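You operate a simulated robot arm through the tools that you are given. There is no shell and no other tool. Be economical: measure what you need, move in short steps, check, and stop when the job is done.

Carry out the task below with a simulated two-armed robot. There is one attempt and no reset: what you move stays moved.

## Task
Hold the square tin on the top of the long bench steady with one hand and open the tin lid with the other.
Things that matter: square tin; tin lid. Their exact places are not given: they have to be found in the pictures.

It is judged by the outcome, as a careful person would: the job done as asked, and still so three seconds after it is handed in. It fails if anything else is knocked over, pushed out of place, dropped, spilled or broken. Lids that push on must go on centred and level and be pressed home; caps that screw on are set level and turned clockwise until they are tight.

## Robot
Two 7-joint arms with three-finger grippers on one trunk, on a base that drives. Base frame: it is fixed to the floor where the robot stands at the start and does not move with it; the origin is under the middle of the robot, x ahead of it, y to its left, z up; the surface under the hand at the start is at about z = 0.8. Lengths are in m, angles in degrees, forces in N, time in s.
The left shoulder is at the start at [0.09, 0.126, 1.086], the right one opposite. With the tool pointing down near the work surface each hand reaches from about 0.38 to 0.86 m from the robot's upright axis, wherever it stands, measured 20 degrees to its own side. Places, roughly: square tin (12x8x5 cm) [0.5, -0.2, 0.8]; tin lid [0.5, -0.1, 0.8]. Payload 2.94 kg a hand.
The tool frame of a hand sits at the grasp point between the pads (the TCP): z along the fingers, y along the line on which they close. The tips reach 0.03 m beyond it. Largest opening 0.128 m; the body of the gripper starts 0.093 m behind the TCP.
Orientation is told as [roll, pitch, yaw] about the base's x, y, z axes, in that order, counted from this pose: with the fingers straight down and closing along the base's y, the tool's x points along the base's -x, its y along +y and its z along -z.

## Interface
- The arms move only by the tool play_rows. It takes "left_plan", "right_plan" or both (then of equal length, played together; a hand with none holds still); each is a list of rows, each a list of 7 numbers: the turn, a rotation vector about the tool's x, y, z in units of 4 degrees (1.0 is 4 degrees), then the shift along the tool's x, y, z in units of 30 mm (1.0 is 30 mm), then the closure, from 0 (fully open) to 1 (shut). In form: [[rx, ry, rz, tx, ty, tz, jaw], ...]. A call has 1 to 8 rows; each row shifts and turns the commanded pose from where the row before left it, along the tool's axes as they then stand. A call with a number of a shift or a turn outside -1 to 1 is refused whole. A row lasts 0.2 s, in which the tool goes at most 0.05 m and 8.6 degrees; a call with a longer step from one row to the next is refused whole, and so is a gripper value outside its range. Where a pose cannot be reached the arm comes as near as it can. A force on the tool above 40 N (or 10 N above the force at the start of the call, whichever is more), or a blocked arm, ends the call early, and 0.2 s more pass. Each finger halts on what it meets, pressing with about 37 N; the grip force reading is that of the motor and also rises with nothing between the fingers. The clock runs only during rows and for 0.2 s after the last one: add rows that do not move to give the fingers time. The reply holds the time, the measured pose of the TCP, the force on the tool along the base axes, the opening and the grip force, in the units named above and with some noise, with the torque about the TCP (base axes, N m) and any sound that the robot's microphone picked up, and new pictures: "views" is both (left out), scene, wrist or none (wrist: the cameras of the hands that moved).
- Cameras (640 x 400 px; columns grow to the right, rows downward): "scene" is now at [0.22, -0.0218, 1.2419]; the picture's right is [-0.23, -0.97, 0.00], its down [-0.59, 0.14, -0.79] and it looks along [0.77, -0.18, -0.61] (base axes); focal length 236 px, centre (320, 200). "left" rides on the left gripper at [0.069, 0.015, -0.12] in its tool frame; the picture's right is [-0.21, 0.98, 0.00], its down [-0.82, -0.18, -0.54] and it looks along [-0.53, -0.12, 0.84] (tool axes); focal length 251 px, centre (320, 200). "right" rides on the right gripper at [0.069, -0.015, -0.12] in its tool frame; the picture's right is [0.21, 0.98, 0.00], its down [-0.82, 0.18, -0.54] and it looks along [-0.53, 0.12, 0.84] (tool axes); focal length 251 px, centre (320, 200).
- raise_lower(by): slides the trunk up (or, below 0, down) by that many m; the arms and the scene camera ride with it, the base frame stays. It gives what a move gives, with no picture.
- steer(legs): drives the robot by 1 to 6 legs, each [ahead, left, turn to the left] in m, m and degrees, along the robot's own axes; the way and the turn of a leg run together, so that a leg with both is an arc; at most 1.5 m and 180 degrees a leg. The arms and the cameras ride along, it lands a little off, and it stops where it bumps. It gives what a move gives, and a new picture of the scene camera.
- turn_head(pan, tilt): turns the head with the scene camera to pan (to the left, within 80 degrees either way) and tilt (down, from -29 to 69), counted from straight ahead of the robot. It gives what a move gives, and a new picture of the scene camera.
- probe_pixels(camera, pixels): for up to 12 pixels [column, row] of the newest picture of that camera ("zoom" is the newest enlarged one), the place [x, y, z] in the base frame of the surface seen there, good to about 0.002 m. No time passes.
- enlarge(camera, box): a new picture of the part [left, top, right, bottom] of that camera's present view, enlarged. No time passes.
- finish_job(): hands the job in; it is judged then, once.

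Go step by step. Measure first, check grasps and placings, and put right what went wrong. The budget is 80 turns and 260 pictures, counting those below and the enlarged ones. Unless the task says otherwise, let go and move clear before handing in, and close with one line.

The tools are called after "Request:" as name(argument=value, ...) on one line, values as JSON. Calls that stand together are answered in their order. play_rows: Moves the arms, as the interface text tells. Its arguments: {"type":"object","properties":{"left_plan":{"type":"array","items":{"type":"array","items":{"type":"number"}}},"right_plan":{"type":"array","items":{"type":"array","items":{"type":"number"}}},"views":{"type":"string","enum":["both","scene","wrist","none"]}},"required":[]} The other tools are called the same way: raise_lower (by) slides the trunk up or down; steer (legs) drives the base; turn_head (pan, tilt) turns the head that bears the scene camera; probe_pixels (camera, pixels) gives the place of the surface under pixels of a picture; enlarge (camera, box) takes an enlarged picture of a part of a camera's view; finish_job () hands the job in.

At the start:

```text
time_s: 0.0
left_tool_pos: [0.5079, 0.1136, 1.1113]
left_ee_rot: [0.0, 0.1, 0.0]
left_ft_force: [0.1, 0.1, -0.5]
left_wrist_torque: [0.01, 0.0, 0.02]
left_width: 0.128
left_grip_force: 0.1
right_tool_pos: [0.3925, -0.2896, 1.0766]
right_ee_rot: [0.1, -0.1, 0.0]
right_ft_force: [-0.4, -0.2, 0.1]
right_wrist_torque: [0.03, 0.02, -0.01]
right_width: 0.1279
right_grip_force: 0.0
trunk travel left (down, up): [-0.3, 0.247]
robot x, y, heading: [0.0018, -0.0004, 0.0]
head pan, tilt: [-13.4, 37.5]
```

scene: 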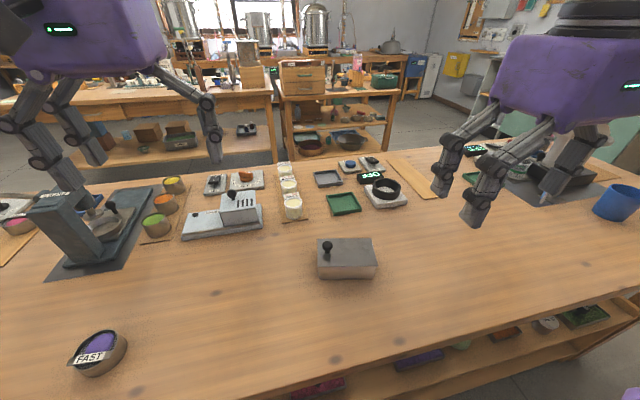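
right: 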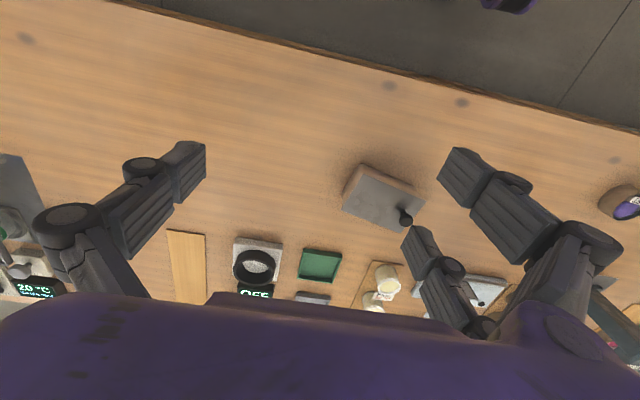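
left: 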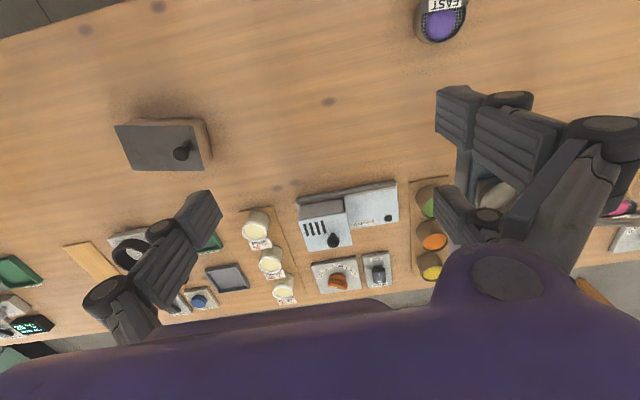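

The tin is at scene about (346,258), with a dark lid and a knob near (327,246). I'll enlarge that area and probe it.

Request:
enlarge(camera="scene", box=[290, 220, 400, 290])

Request:
enlarge(camera="right", box=[320, 150, 440, 240])

Request:
probe_pixels(camera="scene", pixels=[[318, 240], [371, 239], [376, 262], [319, 264], [319, 277], [374, 277], [327, 244], [327, 253], [350, 250], [345, 300], [340, 225]])

Request:
probe_pixels(camera="right", pixels=[[363, 168], [423, 190], [345, 208], [407, 228], [405, 215], [380, 200]])

```text
5.71 times, centred on (345, 255) of scene
```

zoom: 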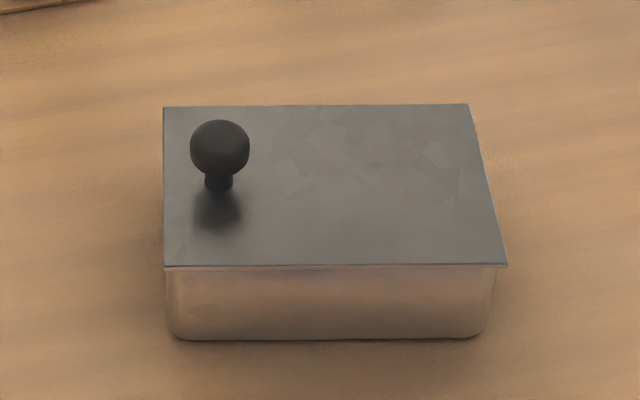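

```text
4.44 times, centred on (380, 195) of right
```

zoom: 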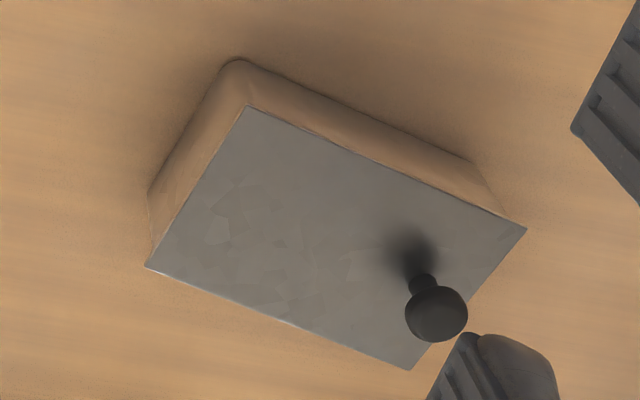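

```text
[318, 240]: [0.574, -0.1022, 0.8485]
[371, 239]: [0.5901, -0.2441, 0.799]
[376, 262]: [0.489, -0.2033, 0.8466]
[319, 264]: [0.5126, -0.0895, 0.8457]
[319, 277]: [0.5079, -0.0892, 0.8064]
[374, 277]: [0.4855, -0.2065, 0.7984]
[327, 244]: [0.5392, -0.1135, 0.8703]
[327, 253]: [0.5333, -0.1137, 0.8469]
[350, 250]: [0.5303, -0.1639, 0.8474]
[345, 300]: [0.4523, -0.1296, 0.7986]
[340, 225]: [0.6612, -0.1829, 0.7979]
```

```text
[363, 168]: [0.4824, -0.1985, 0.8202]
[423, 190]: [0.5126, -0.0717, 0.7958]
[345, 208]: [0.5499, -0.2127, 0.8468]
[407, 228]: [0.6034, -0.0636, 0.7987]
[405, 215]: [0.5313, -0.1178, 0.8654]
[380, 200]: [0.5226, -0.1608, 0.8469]
```

The lid has an off-centre knob near the +y end. I need to know whether it is hinged, sliding or lift-off, so I'll look closer at both ends.

Request:
probe_pixels(camera="zoom", pixels=[[249, 111], [520, 230], [152, 265], [409, 366], [436, 310], [423, 282], [238, 62], [485, 175], [150, 195], [458, 300]])

Request:
enlarge(camera="left", box=[105, 105, 225, 180])

Request:
enlarge(camera="scene", box=[350, 230, 390, 255])

Request:
enlarge(camera="scene", box=[310, 255, 380, 285])

```text
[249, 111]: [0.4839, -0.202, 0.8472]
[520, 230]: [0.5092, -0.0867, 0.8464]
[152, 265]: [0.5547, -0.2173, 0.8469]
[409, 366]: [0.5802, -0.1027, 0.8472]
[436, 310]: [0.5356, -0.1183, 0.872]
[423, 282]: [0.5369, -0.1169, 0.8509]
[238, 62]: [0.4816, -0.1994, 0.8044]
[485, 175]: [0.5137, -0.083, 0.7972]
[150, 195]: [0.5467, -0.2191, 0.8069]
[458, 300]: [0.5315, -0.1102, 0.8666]
```

```text
5.33 times, centred on (165, 142) of left
```

zoom: 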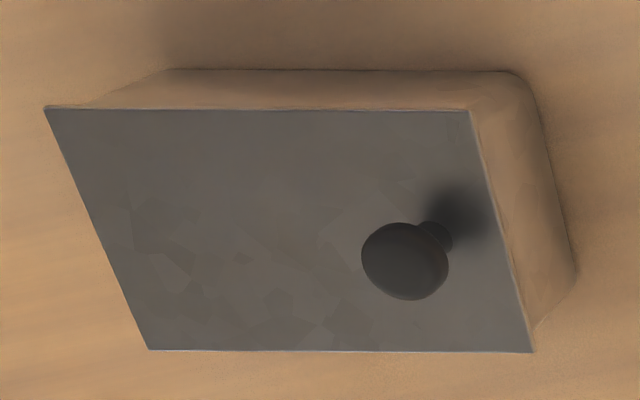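

```text
16.00 times, centred on (370, 242) of scene
```

zoom: 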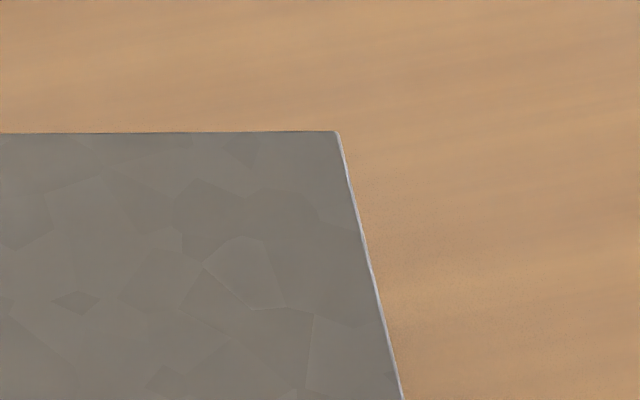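

```text
9.14 times, centred on (345, 270) of scene
```

zoom: 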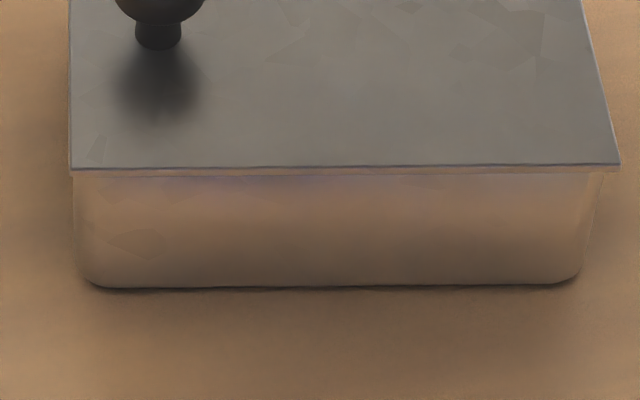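

The lid is a thin plate with its corners at about (0.483,-0.202), (0.509,-0.086), (0.581,-0.103) and (0.555,-0.219). It is turned about 12.6° and the knob sits near (0.536,-0.117). A hinge at the -y end is likely. I'll turn both hands so they close along the tin's short side, right for holding and left for the knob.

Request:
play_rows(right_plan=[[0, 0, -1, 0, 0, 0.1, 0], [0, 0, -1, 0, 0, 0.1, 0], [0, 0, -1, 0, 0, 0.1, 0], [0, 0, -1, 0, 0, 0.1, 0], [0, 0, -1, 0, 0, 0.1, 0], [0, 0, -1, 0, 0, 0.1, 0], [0, 0, -1, 0, 0, 0.1, 0], [0, 0, -1, 0, 0, 0.1, 0]], left_plan=[[0, 0, 1, 0, 0, 0, 0], [0, 0, 1, 0, 0, 0, 0], [0, 0, 1, 0, 0, 0, 0], [0, 0, 1, 0, 0, 0, 0], [0, 0, 1, 0, 0, 0, 0], [0, 0, 1, 0, 0, 0, 0], [0, 0, 1, 0, 0, 0, 0], [0, 0, 1, 0, 0, 0, 0]], views="none")

Request:
play_rows(right_plan=[[0, 0, -1, 0, 0, 0, 0], [0, 0, -1, 0, 0, 0, 0], [0, 0, -1, 0, 0, 0, 0], [0, 0, -1, 0, 0, 0, 0], [0, 0, -1, 0, 0, 0, 0], [0, 0, -1, 0, 0, 0, 0], [0, 0, -1, 0, 0, 0, 0], [0, 0, -1, 0, 0, 0, 0]], left_plan=[[0, 0, 1, 0, 0, 0, 0], [0, 0, 1, 0, 0, 0, 0], [0, 0, 1, 0, 0, 0, 0], [0, 0, 1, 0, 0, 0, 0], [0, 0, 1, 0, 0, 0, 0], [0, 0, 1, 0, 0, 0, 0], [0, 0, 1, 0, 0, 0, 0], [0, 0, 1, 0, 0, 0, 0]], views="scene")

```text
time_s: 1.8
left_tool_pos: [0.5079, 0.1133, 1.1105]
left_ee_rot: [0.1, -0.1, -31.9]
left_ft_force: [0.3, -0.2, 0.6]
left_wrist_torque: [0.0, 0.0, 0.01]
left_width: 0.1279
left_grip_force: 0.1
right_tool_pos: [0.3931, -0.2912, 1.0541]
right_ee_rot: [0.0, 0.1, 32.2]
right_ft_force: [0.1, 0.5, -0.3]
right_wrist_torque: [0.01, 0.02, 0.01]
right_width: 0.1281
right_grip_force: 0.1
trunk travel left (down, up): [-0.3, 0.247]
robot x, y, heading: [0.0002, -0.0008, -0.1]
head pan, tilt: [-13.4, 37.5]
```

```text
time_s: 3.6
left_tool_pos: [0.5099, 0.113, 1.1105]
left_ee_rot: [0.0, 0.1, -64.2]
left_ft_force: [-0.1, 0.1, 0.2]
left_wrist_torque: [-0.01, 0.01, 0.02]
left_width: 0.1283
left_grip_force: 0.2
right_tool_pos: [0.3798, -0.2529, 1.0491]
right_ee_rot: [-0.1, -0.1, 63.8]
right_ft_force: [-0.8, -0.2, -0.8]
right_wrist_torque: [0.0, -0.03, 0.01]
right_width: 0.1282
right_grip_force: 0.0
right hand out of reach, approached as far as the arm can: row 6, 7, 8
trunk travel left (down, up): [-0.3, 0.247]
robot x, y, heading: [0.0028, -0.0041, 0.0]
head pan, tilt: [-13.4, 37.5]
```

scene: 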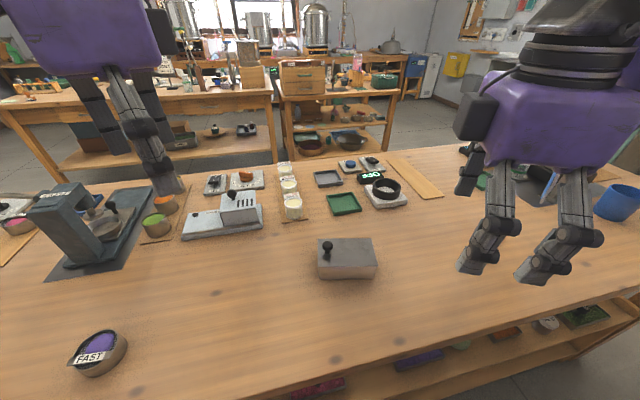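

The right hand ran into reach limits because it is too close in. I'll shift it outward (+x), then finish the yaw and begin tilting. The left hand continues its yaw.

Request:
play_rows(right_plan=[[0, 0, 0, -0.35, -0.72, 0, 0], [0, 0, 0, -0.35, -0.72, 0, 0], [0, 0, 0, -0.35, -0.72, 0, 0], [0, 0, 0, -0.35, -0.72, 0, 0], [0, -1, 0, -0.35, -0.72, 0, 0], [0, -1, 0, 0, 0, 0, 0], [0, -1, 0, 0, 0, 0, 0], [0, -1, 0, 0, 0, 0, 0]], left_plan=[[0, 0, 1, 0, 0, 0, 0], [0, 0, 1, 0, 0, 0, 0], [0, 0, 1, 0, 0, 0, 0], [0, 0, 1, 0, 0, 0, 0], [0, 0, 1, 0, 0, 0, 0], [0, 0, 1, 0, 0, 0, 0], [0, 0, 1, 0, 0, 0, 0], [0, 0, 1, 0, 0, 0, 0]], views="scene")

```text
time_s: 5.4
left_tool_pos: [0.4036, 0.0493, 1.0856]
left_ee_rot: [0.1, 0.0, -95.8]
left_ft_force: [0.0, 0.4, -0.9]
left_wrist_torque: [0.01, -0.02, 0.0]
left_width: 0.1278
left_grip_force: 0.1
left hand out of reach, approached as far as the arm can: row 2, 3, 4, 5, 6, 7, 8
right_tool_pos: [0.4622, -0.2, 1.0452]
right_ee_rot: [0.0, -16.1, 63.7]
right_ft_force: [-0.3, 0.3, 0.3]
right_wrist_torque: [0.02, 0.03, -0.03]
right_width: 0.1278
right_grip_force: 0.1
right hand out of reach, approached as far as the arm can: row 1, 2, 3, 4, 5, 8
trunk travel left (down, up): [-0.3, 0.247]
robot x, y, heading: [-0.0003, -0.0011, -0.1]
head pan, tilt: [-13.4, 37.5]
```

scene: 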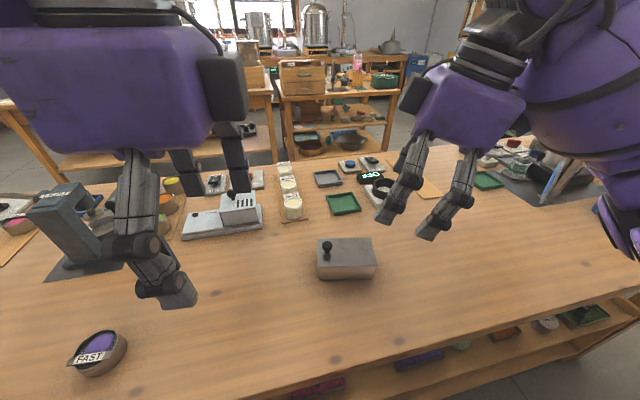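

Both hands hit limits because the tin lies to the robot's right. I'll shift the base to the right so the tin is centred ahead.

Request:
steer(legs=[[0, -0.15, 0]])

```text
time_s: 7.4
left_tool_pos: [0.4038, -0.1029, 1.0859]
left_ee_rot: [0.0, 0.0, -95.8]
left_ft_force: [0.7, -1.1, 0.9]
left_wrist_torque: [0.03, -0.03, -0.02]
left_width: 0.1281
left_grip_force: 0.1
right_tool_pos: [0.4627, -0.3521, 1.0467]
right_ee_rot: [-0.1, -16.0, 63.9]
right_ft_force: [0.2, -0.1, 0.2]
right_wrist_torque: [0.01, -0.04, 0.02]
right_width: 0.1283
right_grip_force: 0.0
trunk travel left (down, up): [-0.3, 0.247]
robot x, y, heading: [-0.0027, -0.1512, 0.1]
head pan, tilt: [-13.4, 37.5]
```

scene: 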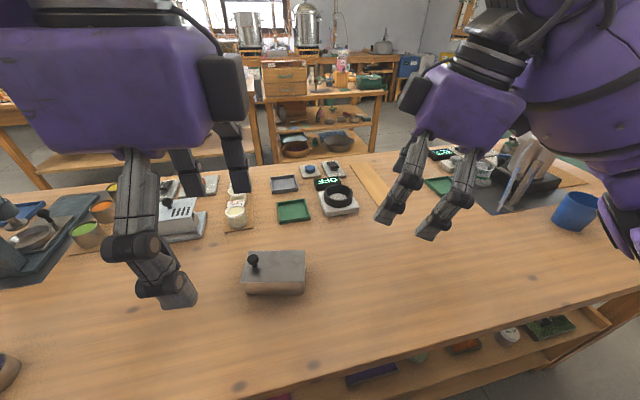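

Now I'll move the right hand toward its standoff at the tin's -y end, and bring the left hand out and down on the +y side.

Request:
play_rows(right_plan=[[0, 0, 0, -0.32, 0, 0.81, 0], [0, 0, 0, -0.32, 0, 0.81, 0], [0, 0, 0, -0.32, 0, 0.81, 0], [0, 0, 0, -0.32, 0, 0.81, 0], [0, 0, 0, -0.32, 0, 0.81, 0], [0, -1, 0, -0.32, 0, 0.81, 0], [0, -1, 0, 0, 0, 0, 0], [0, -1, 0, 0, 0, 0, 0]], left_plan=[[0, 0, 0, 0.54, 0.57, 0.38, 0], [0, 0, 0, 0.54, 0.57, 0.38, 0], [0, 0, 0, 0.54, 0.57, 0.38, 0], [0, 0, 0, 0.54, 0.57, 0.38, 0], [0, 0, 0, 0.54, 0.57, 0.38, 0], [0, 0, 0, 0.54, 0.57, 0.38, 0], [0, 0, 0, 0.54, 0.57, 0.38, 0], [0, 0, 0, 0, 0, 0, 0]], views="scene")

```text
time_s: 9.2
left_tool_pos: [0.4002, -0.0793, 1.0068]
left_ee_rot: [0.0, 0.0, -95.8]
left_ft_force: [-0.2, -0.2, 0.6]
left_wrist_torque: [0.02, -0.01, 0.0]
left_width: 0.1279
left_grip_force: 0.0
left hand out of reach, approached as far as the arm can: row 1, 2, 3, 4, 5, 6, 7
right_tool_pos: [0.507, -0.2657, 0.9204]
right_ee_rot: [0.0, -19.9, 63.7]
right_ft_force: [0.2, -0.6, 0.4]
right_wrist_torque: [0.0, -0.02, 0.02]
right_width: 0.1279
right_grip_force: 0.1
right hand out of reach, approached as far as the arm can: row 7, 8
trunk travel left (down, up): [-0.3, 0.247]
robot x, y, heading: [-0.0039, -0.1493, 0.1]
head pan, tilt: [-13.4, 37.5]
```

scene: 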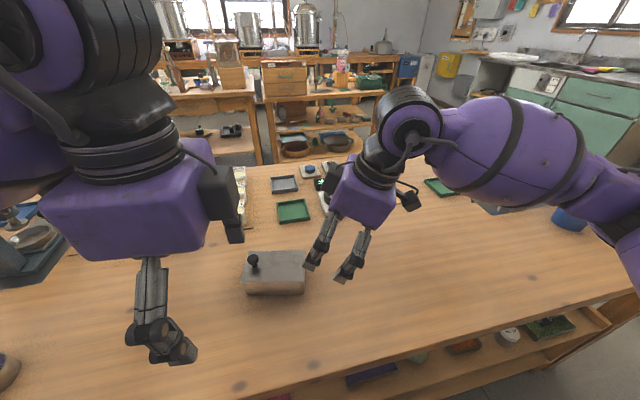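

The right hand is in place but its tilt and yaw are limited. If the robot stands further right and faces diagonally left, both hands get a natural pose along the tin. I'll raise the trunk for clearance, then drive there.

Request:
raise_lower(by=0.18)

Request:
steer(legs=[[-0.03, -0.45, 0], [0, 0, 45]])

```text
time_s: 11.2
left_tool_pos: [0.372, -0.0814, 1.2628]
left_ee_rot: [12.8, 1.3, -95.4]
left_ft_force: [-0.5, -0.5, 0.2]
left_wrist_torque: [-0.01, -0.02, 0.0]
left_width: 0.1281
left_grip_force: 0.1
right_tool_pos: [0.4948, -0.265, 1.2025]
right_ee_rot: [-12.8, -25.1, 68.5]
right_ft_force: [0.1, -0.8, 0.5]
right_wrist_torque: [0.02, 0.01, 0.01]
right_width: 0.128
right_grip_force: 0.0
trunk travel left (down, up): [-0.48, 0.067]
robot x, y, heading: [0.0036, -0.1522, 0.2]
head pan, tilt: [-13.4, 37.5]
```

```text
time_s: 17.6
left_tool_pos: [0.1849, -0.2803, 1.2632]
left_ee_rot: [12.9, 1.2, -50.3]
left_ft_force: [0.2, 0.2, 0.1]
left_wrist_torque: [-0.03, -0.01, -0.02]
left_width: 0.1279
left_grip_force: 0.0
right_tool_pos: [0.4019, -0.3192, 1.202]
right_ee_rot: [-12.8, -25.2, 113.6]
right_ft_force: [-0.1, 0.1, 0.1]
right_wrist_torque: [0.0, 0.04, -0.02]
right_width: 0.1281
right_grip_force: 0.0
trunk travel left (down, up): [-0.48, 0.067]
robot x, y, heading: [-0.028, -0.5906, 45.3]
head pan, tilt: [-13.4, 37.5]
```

scene: 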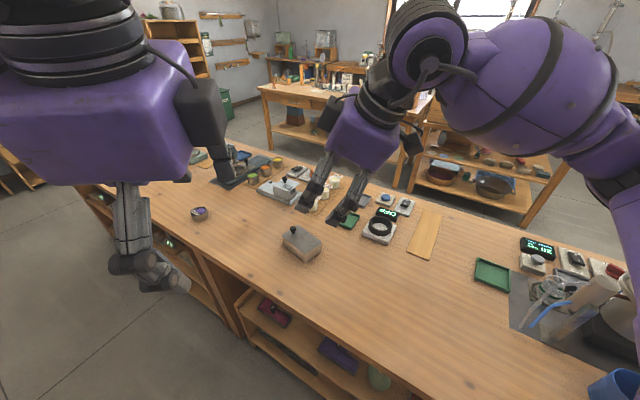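

The robot now faces diagonally. I'll aim the head, then level and turn both hands towards yaw 77°.

Request:
play_rows(right_plan=[[-0.8, 0, 0, 0, 0, 0, 0], [-0.8, 0, 0, 0, 0, 0, 0], [-0.8, 0, 0, 0, 0, 0, 0], [-0.8, 0, 0, 0, 0, 0, 0], [0.42, 0, 0.91, 0, 0, 0, 0], [0.42, 0, 0.91, 0, 0, 0, 0], [0.42, 0, 0.91, 0, 0, 0, 0], [0.42, 0, 0.91, 0, 0, 0, 0]], left_plan=[[0.8, 0, 0, 0, 0, 0, 0], [0.8, 0, 0, 0, 0, 0, 0], [0.8, 0, 0, 0, 0, 0, 0], [0.8, 0, 0, 0, 0, 0, 0], [0, 0, -1, 0, 0, 0, 0], [0, 0, -1, 0, 0, 0, 0], [0, 0, -1, 0, 0, 0, 0], [0, 0, -1, 0, 0, 0, 0]], views="none")

Request:
play_rows(right_plan=[[0.42, 0, 0.91, 0, 0, 0, 0], [0.42, 0, 0.91, 0, 0, 0, 0], [0.42, 0, 0.91, 0, 0, 0, 0], [0.42, 0, 0.91, 0, 0, 0, 0], [0.42, 0, 0.91, 0, 0, 0, 0], [0, 0, 0, 0, 0, 0, 0], [0, 0, 0, 0, 0, 0, 0], [0, 0, 0, 0, 0, 0, 0]], left_plan=[[0, 0, -1, 0, 0, 0, 0], [0, 0, -1, 0, 0, 0, 0], [0, 0, -1, 0, 0, 0, 0], [0, 0, -1, 0, 0, 0, 0], [0, 0, -1, 0, 0, 0, 0], [0, 0, -1, 0, 0, 0, 0], [0, 0, -1, 0, 0, 0, 0], [0, 0, -1, 0, 0, 0, 0]], views="none")

Request:
turn_head(pan=-5, tilt=40)

```text
time_s: 19.4
left_tool_pos: [0.1811, -0.2929, 1.2613]
left_ee_rot: [0.4, 1.3, -34.3]
left_ft_force: [-0.3, 0.0, -0.2]
left_wrist_torque: [-0.01, 0.01, 0.0]
left_width: 0.1281
left_grip_force: 0.1
left hand out of reach, approached as far as the arm can: row 1, 2, 3, 4
right_tool_pos: [0.4007, -0.3201, 1.2023]
right_ee_rot: [-12.4, -28.4, 97.6]
right_ft_force: [-0.2, 0.0, 0.0]
right_wrist_torque: [-0.02, 0.0, 0.03]
right_width: 0.1278
right_grip_force: 0.1
right hand out of reach, approached as far as the arm can: row 1, 2, 3, 4
trunk travel left (down, up): [-0.48, 0.067]
robot x, y, heading: [-0.0289, -0.5929, 45.1]
head pan, tilt: [-13.4, 37.5]
```

```text
time_s: 21.2
left_tool_pos: [0.1803, -0.2924, 1.263]
left_ee_rot: [1.0, 0.8, -2.2]
left_ft_force: [-0.6, -0.9, 0.2]
left_wrist_torque: [0.0, 0.02, -0.03]
left_width: 0.1281
left_grip_force: 0.0
right_tool_pos: [0.4014, -0.3196, 1.2021]
right_ee_rot: [-10.4, -32.1, 77.0]
right_ft_force: [0.2, 0.0, 0.3]
right_wrist_torque: [-0.01, 0.0, 0.0]
right_width: 0.128
right_grip_force: 0.0
trunk travel left (down, up): [-0.48, 0.067]
robot x, y, heading: [-0.0259, -0.5923, 45.0]
head pan, tilt: [-13.4, 37.5]
```

```text
time_s: 21.9
left_tool_pos: [0.18, -0.2935, 1.2616]
left_ee_rot: [1.0, 0.9, -2.3]
left_ft_force: [0.6, -0.5, 0.3]
left_wrist_torque: [0.0, 0.0, 0.01]
left_width: 0.128
left_grip_force: 0.1
right_tool_pos: [0.4013, -0.3196, 1.2021]
right_ee_rot: [-10.5, -32.1, 76.9]
right_ft_force: [0.4, -0.3, -0.3]
right_wrist_torque: [-0.02, 0.01, 0.0]
right_width: 0.1282
right_grip_force: 0.0
trunk travel left (down, up): [-0.48, 0.067]
robot x, y, heading: [-0.0263, -0.5931, 45.2]
head pan, tilt: [-5.0, 40.0]
```

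scene: 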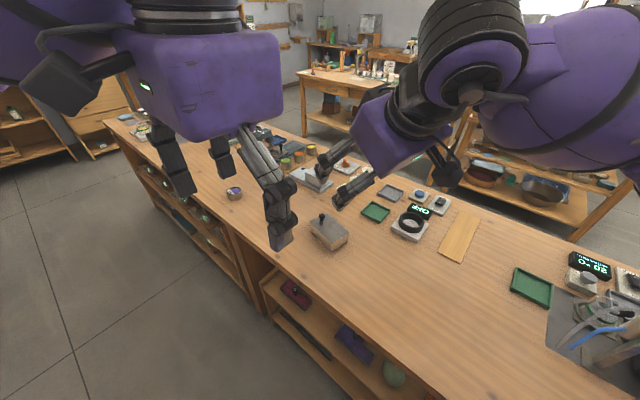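

Request:
play_rows(right_plan=[[-0.65, 0, 0, 0, 0, 0, 0], [-0.65, 0, 0, 0, 0, 0, 0], [-0.65, 0, 0, 0, 0, 0, 0], [-0.65, 0, 0, 0, 0, 0, 0], [0, -0.8, 0, 0, 0, 0, 0], [0, -0.8, 0, 0, 0, 0, 0], [0, -0.8, 0, 0, 0, 0, 0], [0, -0.8, 0, 0, 0, 0, 0]], left_plan=[[0, 0, -1, 0, 0, 0, 0], [0, 0, -1, 0, 0, 0, 0], [0, 0, -1, 0, 0, 0, 0], [0, 0, -1, 0, 0, 0, 0], [0, 0, -1, 0, 0, 0, 0], [0, 0, -1, 0, 0, 0, 0], [0, 0, -1, 0, 0, 0, 0], [0, 0, -1, 0, 0, 0, 0]], views="none")

Request:
raise_lower(by=-0.12)

Request:
play_rows(left_plan=[[0, 0, -1, 0, 0, 0, 0], [0, 0, -1, 0, 0, 0, 0], [0, 0, -1, 0, 0, 0, 0], [0, 0, -1, 0, 0, 0, 0], [0, 0, -1, 0, 0, 0, 0], [0, 0, -1, 0, 0, 0, 0], [0, 0, -1, 0, 0, 0, 0], [0, 0, -1, 0, 0, 0, 0]], views="scene")

```text
time_s: 23.7
left_tool_pos: [0.1803, -0.2931, 1.2611]
left_ee_rot: [1.3, 0.1, 29.8]
left_ft_force: [-0.6, -0.7, -0.3]
left_wrist_torque: [0.03, -0.03, 0.0]
left_width: 0.128
left_grip_force: 0.0
right_tool_pos: [0.4018, -0.3228, 1.2027]
right_ee_rot: [0.0, -44.9, 77.0]
right_ft_force: [0.6, 0.0, -0.2]
right_wrist_torque: [0.01, 0.01, -0.02]
right_width: 0.1279
right_grip_force: 0.0
trunk travel left (down, up): [-0.48, 0.067]
robot x, y, heading: [-0.0322, -0.5928, 45.4]
head pan, tilt: [-5.0, 40.0]
```

```text
time_s: 25.2
left_tool_pos: [0.1802, -0.2928, 1.142]
left_ee_rot: [1.4, 0.0, 29.7]
left_ft_force: [-0.3, 0.4, -0.3]
left_wrist_torque: [-0.01, -0.01, 0.01]
left_width: 0.1281
left_grip_force: 0.1
right_tool_pos: [0.4063, -0.3175, 1.058]
right_ee_rot: [2.5, -41.8, 75.3]
right_ft_force: [0.4, -0.1, -0.6]
right_wrist_torque: [0.01, -0.02, 0.03]
right_width: 0.1281
right_grip_force: 0.0
trunk travel left (down, up): [-0.36, 0.187]
robot x, y, heading: [-0.0264, -0.5941, 45.6]
head pan, tilt: [-5.0, 40.0]
```

```text
time_s: 27.0
left_tool_pos: [0.1802, -0.293, 1.141]
left_ee_rot: [1.2, -0.5, 61.8]
left_ft_force: [0.2, 0.1, -0.6]
left_wrist_torque: [-0.01, 0.01, -0.02]
left_width: 0.128
left_grip_force: 0.2
right_tool_pos: [0.405, -0.3172, 1.0593]
right_ee_rot: [2.5, -41.7, 75.3]
right_ft_force: [0.5, 0.4, -1.3]
right_wrist_torque: [0.0, -0.02, 0.01]
right_width: 0.1282
right_grip_force: 0.1
trunk travel left (down, up): [-0.36, 0.187]
robot x, y, heading: [-0.0285, -0.5923, 45.4]
head pan, tilt: [-5.0, 40.0]
```

scene: 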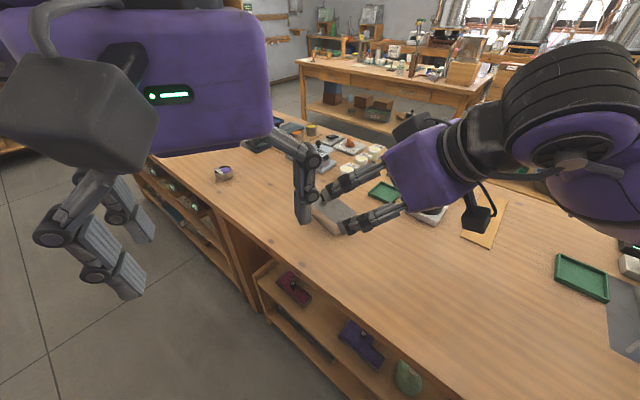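

Both hands are oriented well. I'll send the right hand to its standoff behind the tin's -y end, and move the left hand first in +y to stay clear.

Request:
play_rows(right_plan=[[0.13, 0, -0.2, 0.216, -0.47, 0.837, 0], [0.13, 0, -0.2, 0.216, -0.47, 0.837, 0], [0, 0, 0, 0.216, -0.47, 0.837, 0], [0, 0, 0, 0.216, -0.47, 0.837, 0], [0, 0, 0, 0.216, -0.47, 0.837, 0], [0, 0, 0, 0.216, -0.47, 0.837, 0], [0, 0, 0, 0, 0, 0, 0], [0, 0, 0, 0, 0, 0, 0]], left_plan=[[0, 0, -1, 0, 0, 0, 0], [0, 0, -1, 0, 0, 0, 0], [0, 0, -1, -1, 0, 0, 0], [0, 0, -0.9, -1, 0, 0, 0], [0, 0, 0, -1, 0, 0, 0], [0, 0, 0, -1, 0, 0, 0], [0, 0, 0, -1, 0, 0, 0], [0, 0, 0, -1, 0, 0, 0]], views="both")

```text
time_s: 28.8
left_tool_pos: [0.2247, -0.1212, 1.1448]
left_ee_rot: [0.8, -0.9, 77.3]
left_ft_force: [0.0, 0.7, -0.3]
left_wrist_torque: [-0.01, 0.03, -0.01]
left_width: 0.1278
left_grip_force: 0.0
right_tool_pos: [0.5023, -0.2651, 0.9203]
right_ee_rot: [0.0, -41.8, 77.6]
right_ft_force: [-0.5, 0.4, 0.0]
right_wrist_torque: [-0.01, 0.0, -0.01]
right_width: 0.1277
right_grip_force: 0.0
trunk travel left (down, up): [-0.36, 0.187]
robot x, y, heading: [-0.0284, -0.5947, 45.4]
head pan, tilt: [-5.0, 40.0]
```

scene: 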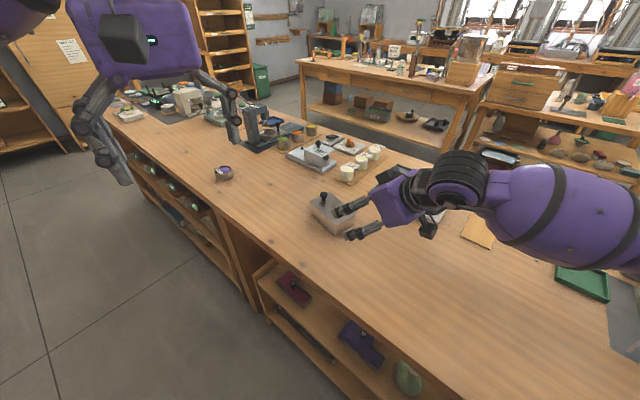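
right: 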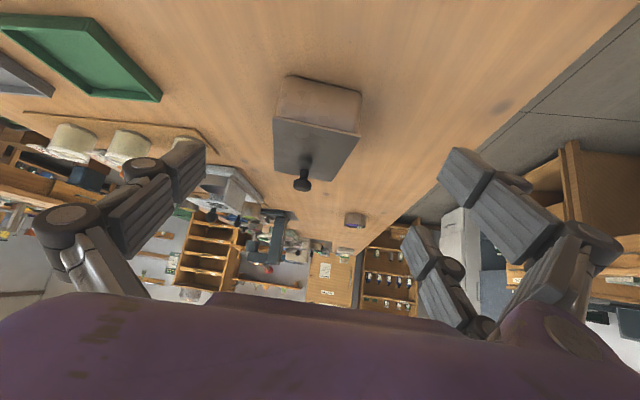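
left: 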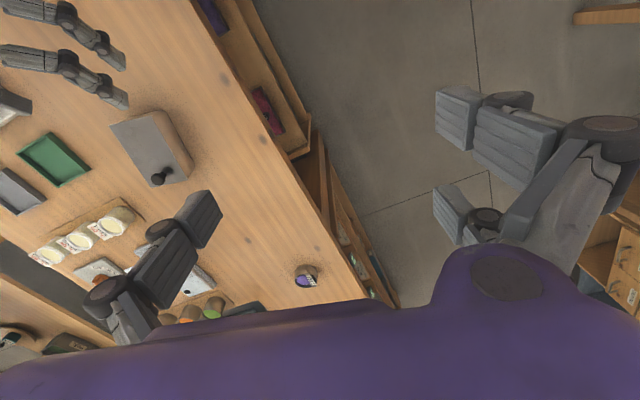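

The right hand is lined up behind the tin's -y end. I'll inspect that end face for a hinge.

Request:
enlarge(camera="right", box=[256, 65, 384, 145])

Request:
probe_pixels(camera="right", pixels=[[276, 122], [357, 134], [275, 176], [338, 180], [315, 150], [303, 184], [320, 100]])

```text
5.00 times, centred on (320, 105) of right
```

zoom: 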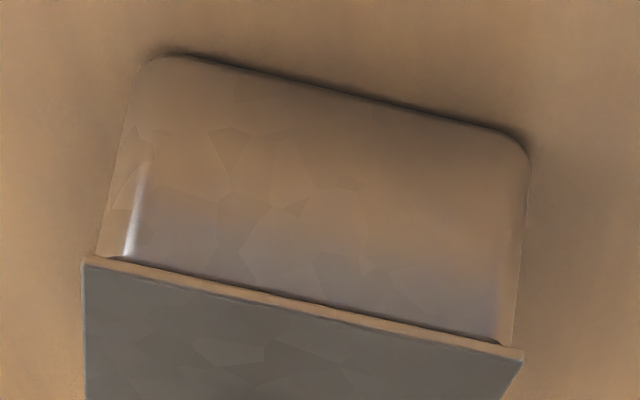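

```text
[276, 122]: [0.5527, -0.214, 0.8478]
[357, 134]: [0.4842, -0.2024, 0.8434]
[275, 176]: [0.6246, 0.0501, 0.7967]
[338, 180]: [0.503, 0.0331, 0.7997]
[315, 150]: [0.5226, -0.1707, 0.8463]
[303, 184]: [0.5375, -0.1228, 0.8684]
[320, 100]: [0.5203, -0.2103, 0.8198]
```

No hinge is visible, and the lid overhangs the body by about 2 mm all round. The right fingers must therefore grip the body below the lid. I'll tilt the hand to -50° and come in low from the -y end.

Request:
play_rows(right_plan=[[0, -1, 0, 0.36, -0.05, 0, 0], [0, -1, 0, 0.36, -0.05, 0, 0], [0, 0, 0, 0.36, -0.04, 0.5, 0], [0, 0, 0, 0, 0, 0.8, 0], [0, 0, 0, 0, 0, 0.8, 0], [0, 0, 0, 0, 0, 0, 0]], left_plan=[[0, 0, 0, -1, 0, 0, 0], [0, 0, 0, -1, 0, 0, 0], [0, 0, 0, -0.5, -0.5, 0, 0], [0, 0, 0, 0, -1, 0, 0], [0, 0, 0, 0, -1, 0, 0], [0, 0, 0, 0, -1, 0, 0]], views="both")

```text
time_s: 30.2
left_tool_pos: [0.3466, -0.0704, 1.1417]
left_ee_rot: [0.9, -0.9, 77.4]
left_ft_force: [-0.4, -0.4, 0.0]
left_wrist_torque: [0.03, 0.04, 0.01]
left_width: 0.1281
left_grip_force: 0.0
right_tool_pos: [0.5139, -0.2412, 0.8548]
right_ee_rot: [0.1, -49.9, 77.3]
right_ft_force: [0.3, -0.2, 0.1]
right_wrist_torque: [-0.02, -0.03, 0.03]
right_width: 0.1278
right_grip_force: 0.0
trunk travel left (down, up): [-0.36, 0.187]
robot x, y, heading: [-0.0284, -0.5924, 45.2]
head pan, tilt: [-5.0, 40.0]
```

scene: 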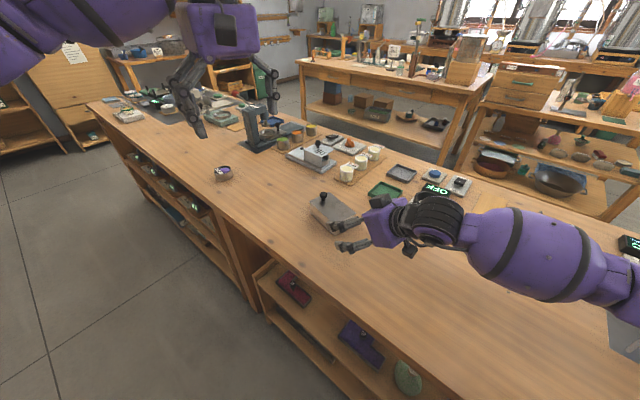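
right: 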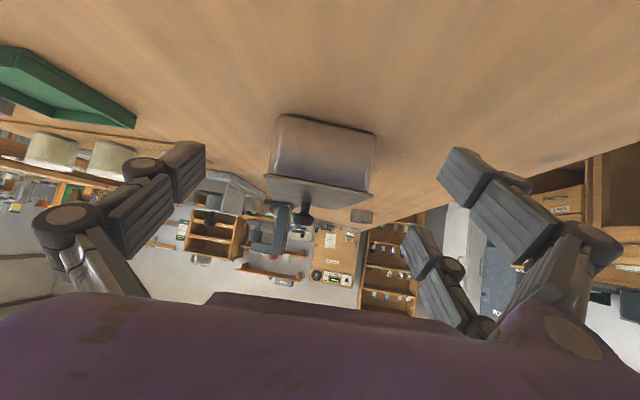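
left: 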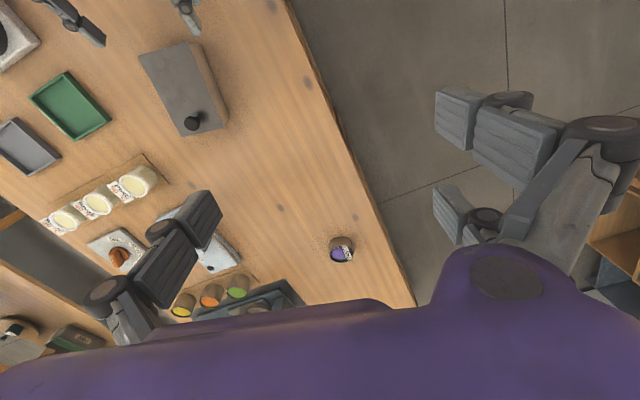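

Request:
play_rows(right_plan=[[0, 0, 0, -0.02, 0.03, 0.7, 0], [0, 0, 0, -0.02, 0.03, 0.7, 0], [0, 0, 0, 0, 0, 0, 0], [0, 0, 0, 0, 0, 0, 0.25], [0, 0, 0, 0, 0, 0, 0.32], [0, 0, 0, 0, 0, 0, 0.36], [0, 0, 0, 0, 0, 0, 0.4], [0, 0, 0, 0, 0, 0, 0.4]], left_plan=[[0, 0, 0, 0, -1, 0, 0], [0, 0, 0, 0, -1, 0, 0], [0, 0, 0, 0, -1, 0, 0], [0, 0, 0, 0, -1, 0, 0], [0, 0, 0, 0, -1, 0, 0], [0, 0, 0, 0, -1, 0, 0], [0, 0, 0, 0, -0.5, 0, 0], [0, 0, 0, 0, 0, 0, 0]], views="both")

```text
time_s: 31.9
left_tool_pos: [0.5283, -0.1162, 1.1422]
left_ee_rot: [1.0, -1.1, 77.2]
left_ft_force: [0.0, 0.3, -0.4]
left_wrist_torque: [-0.03, -0.04, 0.01]
left_width: 0.1278
left_grip_force: 0.1
left hand out of reach, approached as far as the arm can: row 7
right_tool_pos: [0.5122, -0.2066, 0.8402]
right_ee_rot: [0.7, -51.0, 77.6]
right_ft_force: [-11.5, -10.0, 26.5]
right_wrist_torque: [-0.3, 1.79, 0.6]
right_width: 0.0931
right_grip_force: 10.9
trunk travel left (down, up): [-0.36, 0.187]
robot x, y, heading: [-0.0264, -0.5922, 45.2]
head pan, tilt: [-5.0, 40.0]
stopped in row 8 (right hand): the force on the tool passed its limit at 44 N (the readings are from after the stop); the commanded pose is now the measured one
```

scene: 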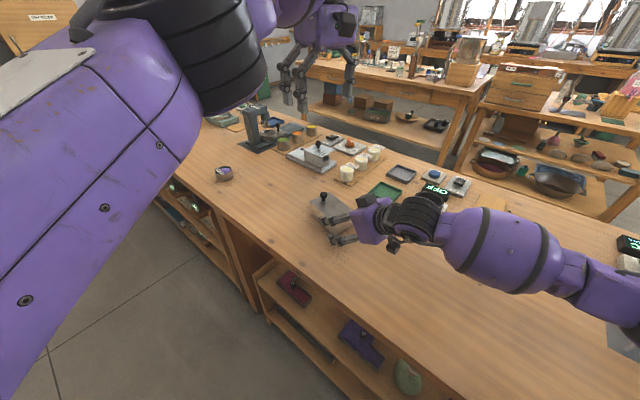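
right: 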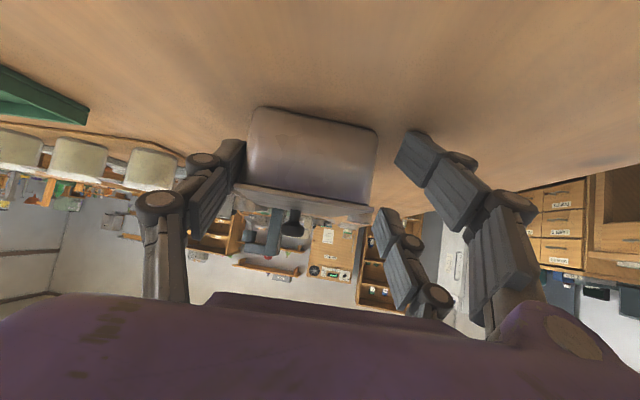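
left: 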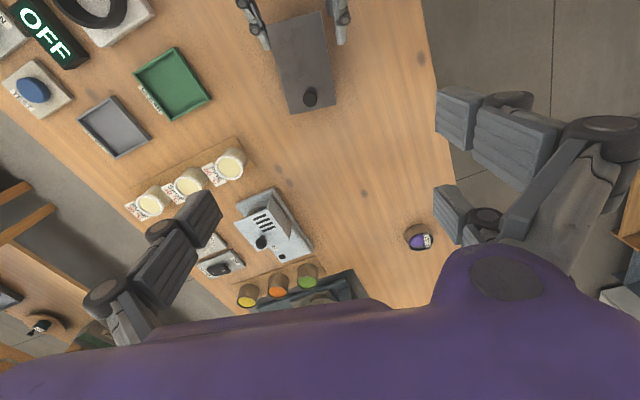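

The right hand stopped at 44 N, with 26 N upward, so the tips probably reached the bench. The +x finger at right-image (220,185) appears to touch the tin while the other has a gap. I'll check whether the tin moved.

Request:
probe_pixels(camera="left", pixels=[[288, 112], [335, 102], [273, 22], [310, 60], [309, 97]])

Request:
enlarge(camera="right", box=[180, 90, 460, 265])

Request:
enlarge(camera="scene", box=[290, 180, 418, 260])

Request:
enlarge(camera="left", box=[224, 0, 384, 125])

```text
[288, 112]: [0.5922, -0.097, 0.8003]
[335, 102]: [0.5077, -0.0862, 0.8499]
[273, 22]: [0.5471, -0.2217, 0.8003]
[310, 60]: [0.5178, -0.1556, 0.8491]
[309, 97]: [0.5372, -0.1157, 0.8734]
```

```text
2.29 times, centred on (320, 178) of right
```

zoom: 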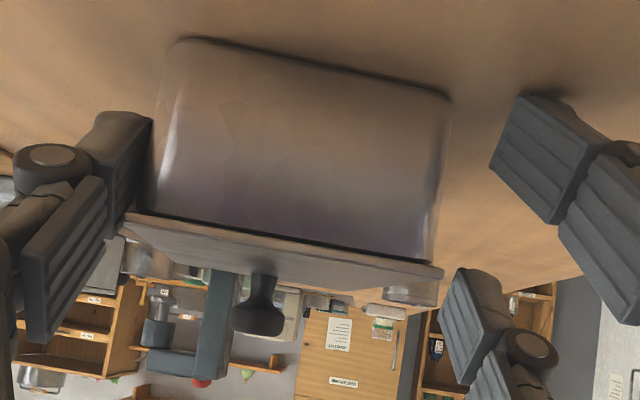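

```text
5.00 times, centred on (354, 220) of scene
```

zoom: 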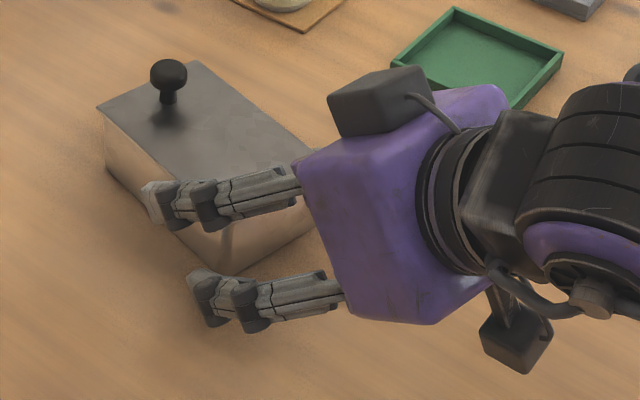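

```text
3.20 times, centred on (304, 62) of left
```

zoom: 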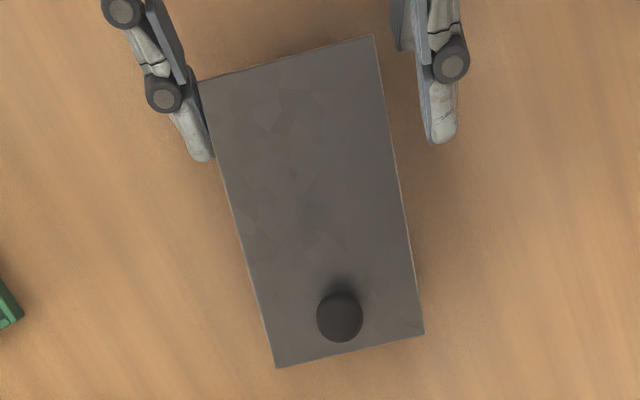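

Request:
probe_pixels(camera="zoom", pixels=[[200, 154], [208, 150], [160, 95], [443, 135], [430, 140], [450, 60], [420, 40], [205, 90]])

Request:
probe_pixels(camera="scene", pixels=[[322, 219], [330, 236], [334, 244], [388, 252], [396, 248], [386, 246], [392, 242]])

```text
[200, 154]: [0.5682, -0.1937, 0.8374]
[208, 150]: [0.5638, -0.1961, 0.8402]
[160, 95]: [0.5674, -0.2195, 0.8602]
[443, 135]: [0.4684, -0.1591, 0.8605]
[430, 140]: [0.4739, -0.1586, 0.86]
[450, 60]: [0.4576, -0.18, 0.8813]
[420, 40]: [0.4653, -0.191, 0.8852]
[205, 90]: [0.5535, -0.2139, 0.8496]
```

```text
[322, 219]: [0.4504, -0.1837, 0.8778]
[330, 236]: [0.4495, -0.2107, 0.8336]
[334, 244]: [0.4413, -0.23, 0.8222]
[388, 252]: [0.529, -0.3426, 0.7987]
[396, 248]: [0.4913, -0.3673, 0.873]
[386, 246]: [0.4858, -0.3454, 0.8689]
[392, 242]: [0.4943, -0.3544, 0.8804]
```

The gripper fingers look more complex than two plain ones, with what seem to be two on one side. I'll inspect the hands closely before going on.

Request:
enlarge(camera="scene", box=[260, 30, 372, 120])

Request:
enlarge(camera="left", box=[400, 60, 640, 260])

Request:
probe_pixels(camera="zoom", pixels=[[110, 110], [220, 160], [120, 330], [240, 400], [480, 160], [150, 150]])

Request:
probe_pixels(camera="left", pixels=[[455, 118], [495, 135], [455, 205], [480, 220], [205, 215], [175, 255], [600, 130]])

```text
4.44 times, centred on (316, 75) of scene
```

zoom: 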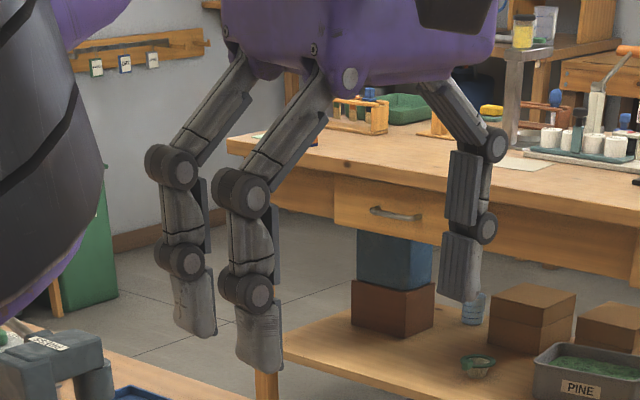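

```text
2.00 times, centred on (520, 160) of left
```

zoom: 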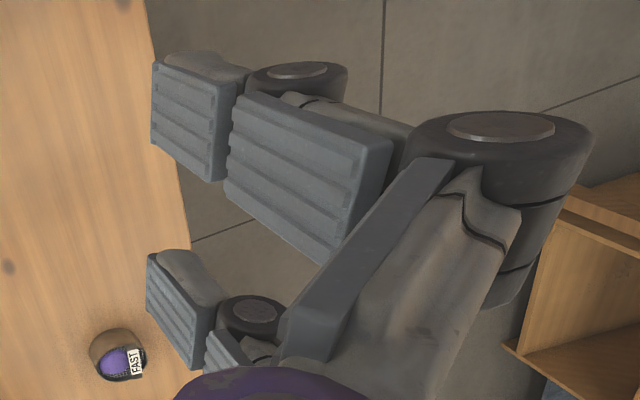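

```text
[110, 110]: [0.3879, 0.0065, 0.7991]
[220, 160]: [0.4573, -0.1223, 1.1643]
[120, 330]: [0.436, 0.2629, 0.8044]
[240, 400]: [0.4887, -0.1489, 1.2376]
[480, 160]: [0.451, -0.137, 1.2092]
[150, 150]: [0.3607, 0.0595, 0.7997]
```

```text
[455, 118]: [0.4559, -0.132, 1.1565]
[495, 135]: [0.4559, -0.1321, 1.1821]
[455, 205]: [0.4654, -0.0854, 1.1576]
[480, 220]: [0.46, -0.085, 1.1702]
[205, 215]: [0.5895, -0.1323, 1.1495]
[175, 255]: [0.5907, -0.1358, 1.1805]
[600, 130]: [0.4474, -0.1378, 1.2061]
```

The gripper has three fingers: a pair spaced about ±24 mm on the tool's +y side and one on the other. That explains the bench contact, since the lower finger of the pair hit first. I'll open and back the right hand off, and have the left hand test how the lid moves.

Request:
play_rows(right_plan=[[0, 0, 0, -0.1, -0.1, 0, 0], [0, 0, 0, -0.2, -0.1, -0.2, 0], [0, 0, 0, 0, 0, -0.8, 0], [0, 0, 0, 0, 0, -0.9, 0], [0, 0, 0, 0, 0, -0.9, 0], [0, 0, 0, 0, 0, 0, 0]], views="both")

```text
time_s: 33.2
left_tool_pos: [0.5305, -0.1131, 1.1396]
left_ee_rot: [0.9, -0.9, 77.1]
left_ft_force: [0.4, -0.6, -0.4]
left_wrist_torque: [-0.03, 0.02, -0.01]
left_width: 0.1281
left_grip_force: 0.0
right_tool_pos: [0.5124, -0.2646, 0.8937]
right_ee_rot: [0.6, -50.4, 77.4]
right_ft_force: [0.6, 0.2, 0.2]
right_wrist_torque: [0.02, 0.01, 0.02]
right_width: 0.1282
right_grip_force: 0.0
trunk travel left (down, up): [-0.36, 0.187]
robot x, y, heading: [-0.0299, -0.5916, 45.3]
head pan, tilt: [-5.0, 40.0]
```

scene: 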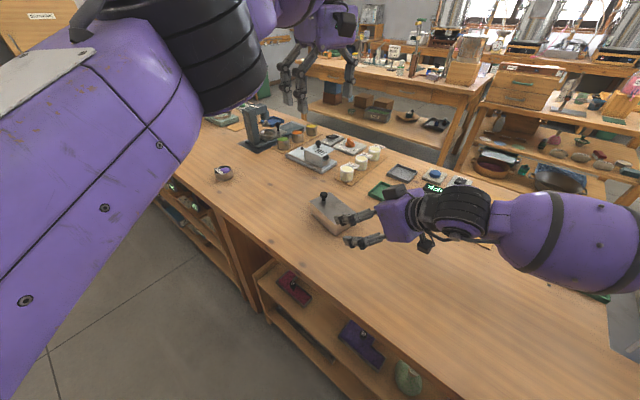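
right: 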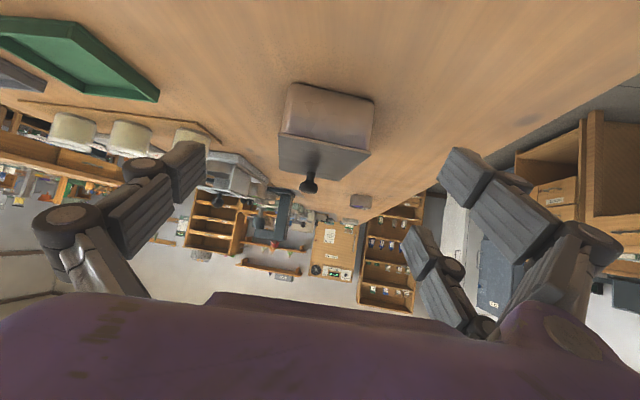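

The tin looks undisturbed. I'll partly close the left hand in free air to see how its fingers meet, so I know where the knob must sit.

Request:
play_rows(left_plan=[[0, 0, 0, 0, 0, 0.3, 0.5], [0, 0, 0, 0, 0, 0.5, 0.82], [0, 0, 0, 0, 0, 0.5, 0.82], [0, 0, 0, 0, 0, 0.5, 0.82]], views="wrist")

Request:
probe_pixels(camera="left", pixels=[[290, 190], [300, 200], [350, 170], [350, 210], [340, 150], [310, 95]])

```text
time_s: 34.2
left_tool_pos: [0.5299, -0.1145, 1.0869]
left_ee_rot: [1.0, -0.9, 77.2]
left_ft_force: [-0.4, 0.0, 0.0]
left_wrist_torque: [0.05, 0.01, 0.01]
left_width: 0.023
left_grip_force: 0.0
right_tool_pos: [0.5102, -0.2642, 0.8938]
right_ee_rot: [0.5, -50.3, 77.4]
right_ft_force: [0.7, 0.1, 0.0]
right_wrist_torque: [-0.01, 0.01, -0.02]
right_width: 0.1278
right_grip_force: 0.0
trunk travel left (down, up): [-0.36, 0.187]
robot x, y, heading: [-0.0263, -0.5923, 45.3]
head pan, tilt: [-5.0, 40.0]
```

left: 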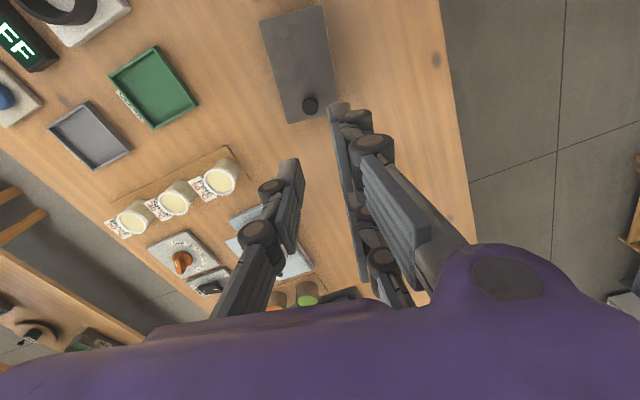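

```text
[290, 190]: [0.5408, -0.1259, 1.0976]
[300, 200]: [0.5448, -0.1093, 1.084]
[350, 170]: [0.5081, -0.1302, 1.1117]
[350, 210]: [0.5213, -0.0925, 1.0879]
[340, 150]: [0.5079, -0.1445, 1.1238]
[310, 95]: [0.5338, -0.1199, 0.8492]
```

Request:
enlarge(camera="left", box=[240, 90, 440, 300])

Request:
probe_pixels(camera="zoom", pixels=[[130, 170], [180, 160], [190, 280], [160, 370], [295, 70], [310, 110], [355, 50], [370, 240], [330, 340], [385, 430]])

```text
1.90 times, centred on (340, 195) of left
```

zoom: 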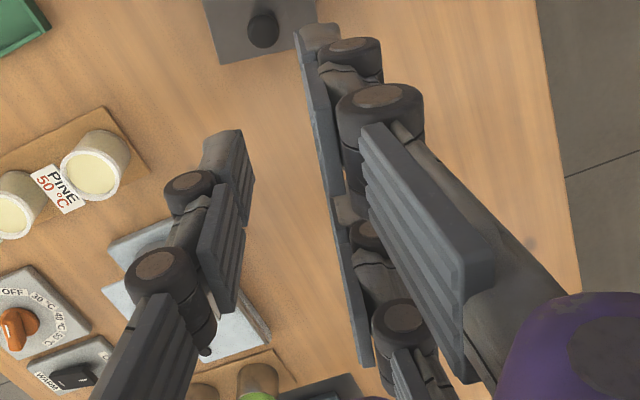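

```text
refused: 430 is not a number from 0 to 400
```

Request:
probe_pixels(camera="zoom", pixels=[[242, 150], [240, 160], [248, 180], [238, 190], [303, 60], [318, 32], [338, 235], [350, 208], [310, 100], [345, 260]])

```text
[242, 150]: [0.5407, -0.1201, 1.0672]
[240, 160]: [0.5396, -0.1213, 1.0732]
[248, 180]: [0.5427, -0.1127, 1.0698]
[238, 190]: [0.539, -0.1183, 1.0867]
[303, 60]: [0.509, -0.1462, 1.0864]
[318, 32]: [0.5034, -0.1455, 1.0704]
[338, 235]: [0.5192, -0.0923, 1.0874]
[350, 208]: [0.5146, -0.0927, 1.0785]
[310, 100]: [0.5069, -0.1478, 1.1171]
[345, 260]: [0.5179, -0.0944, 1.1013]
```

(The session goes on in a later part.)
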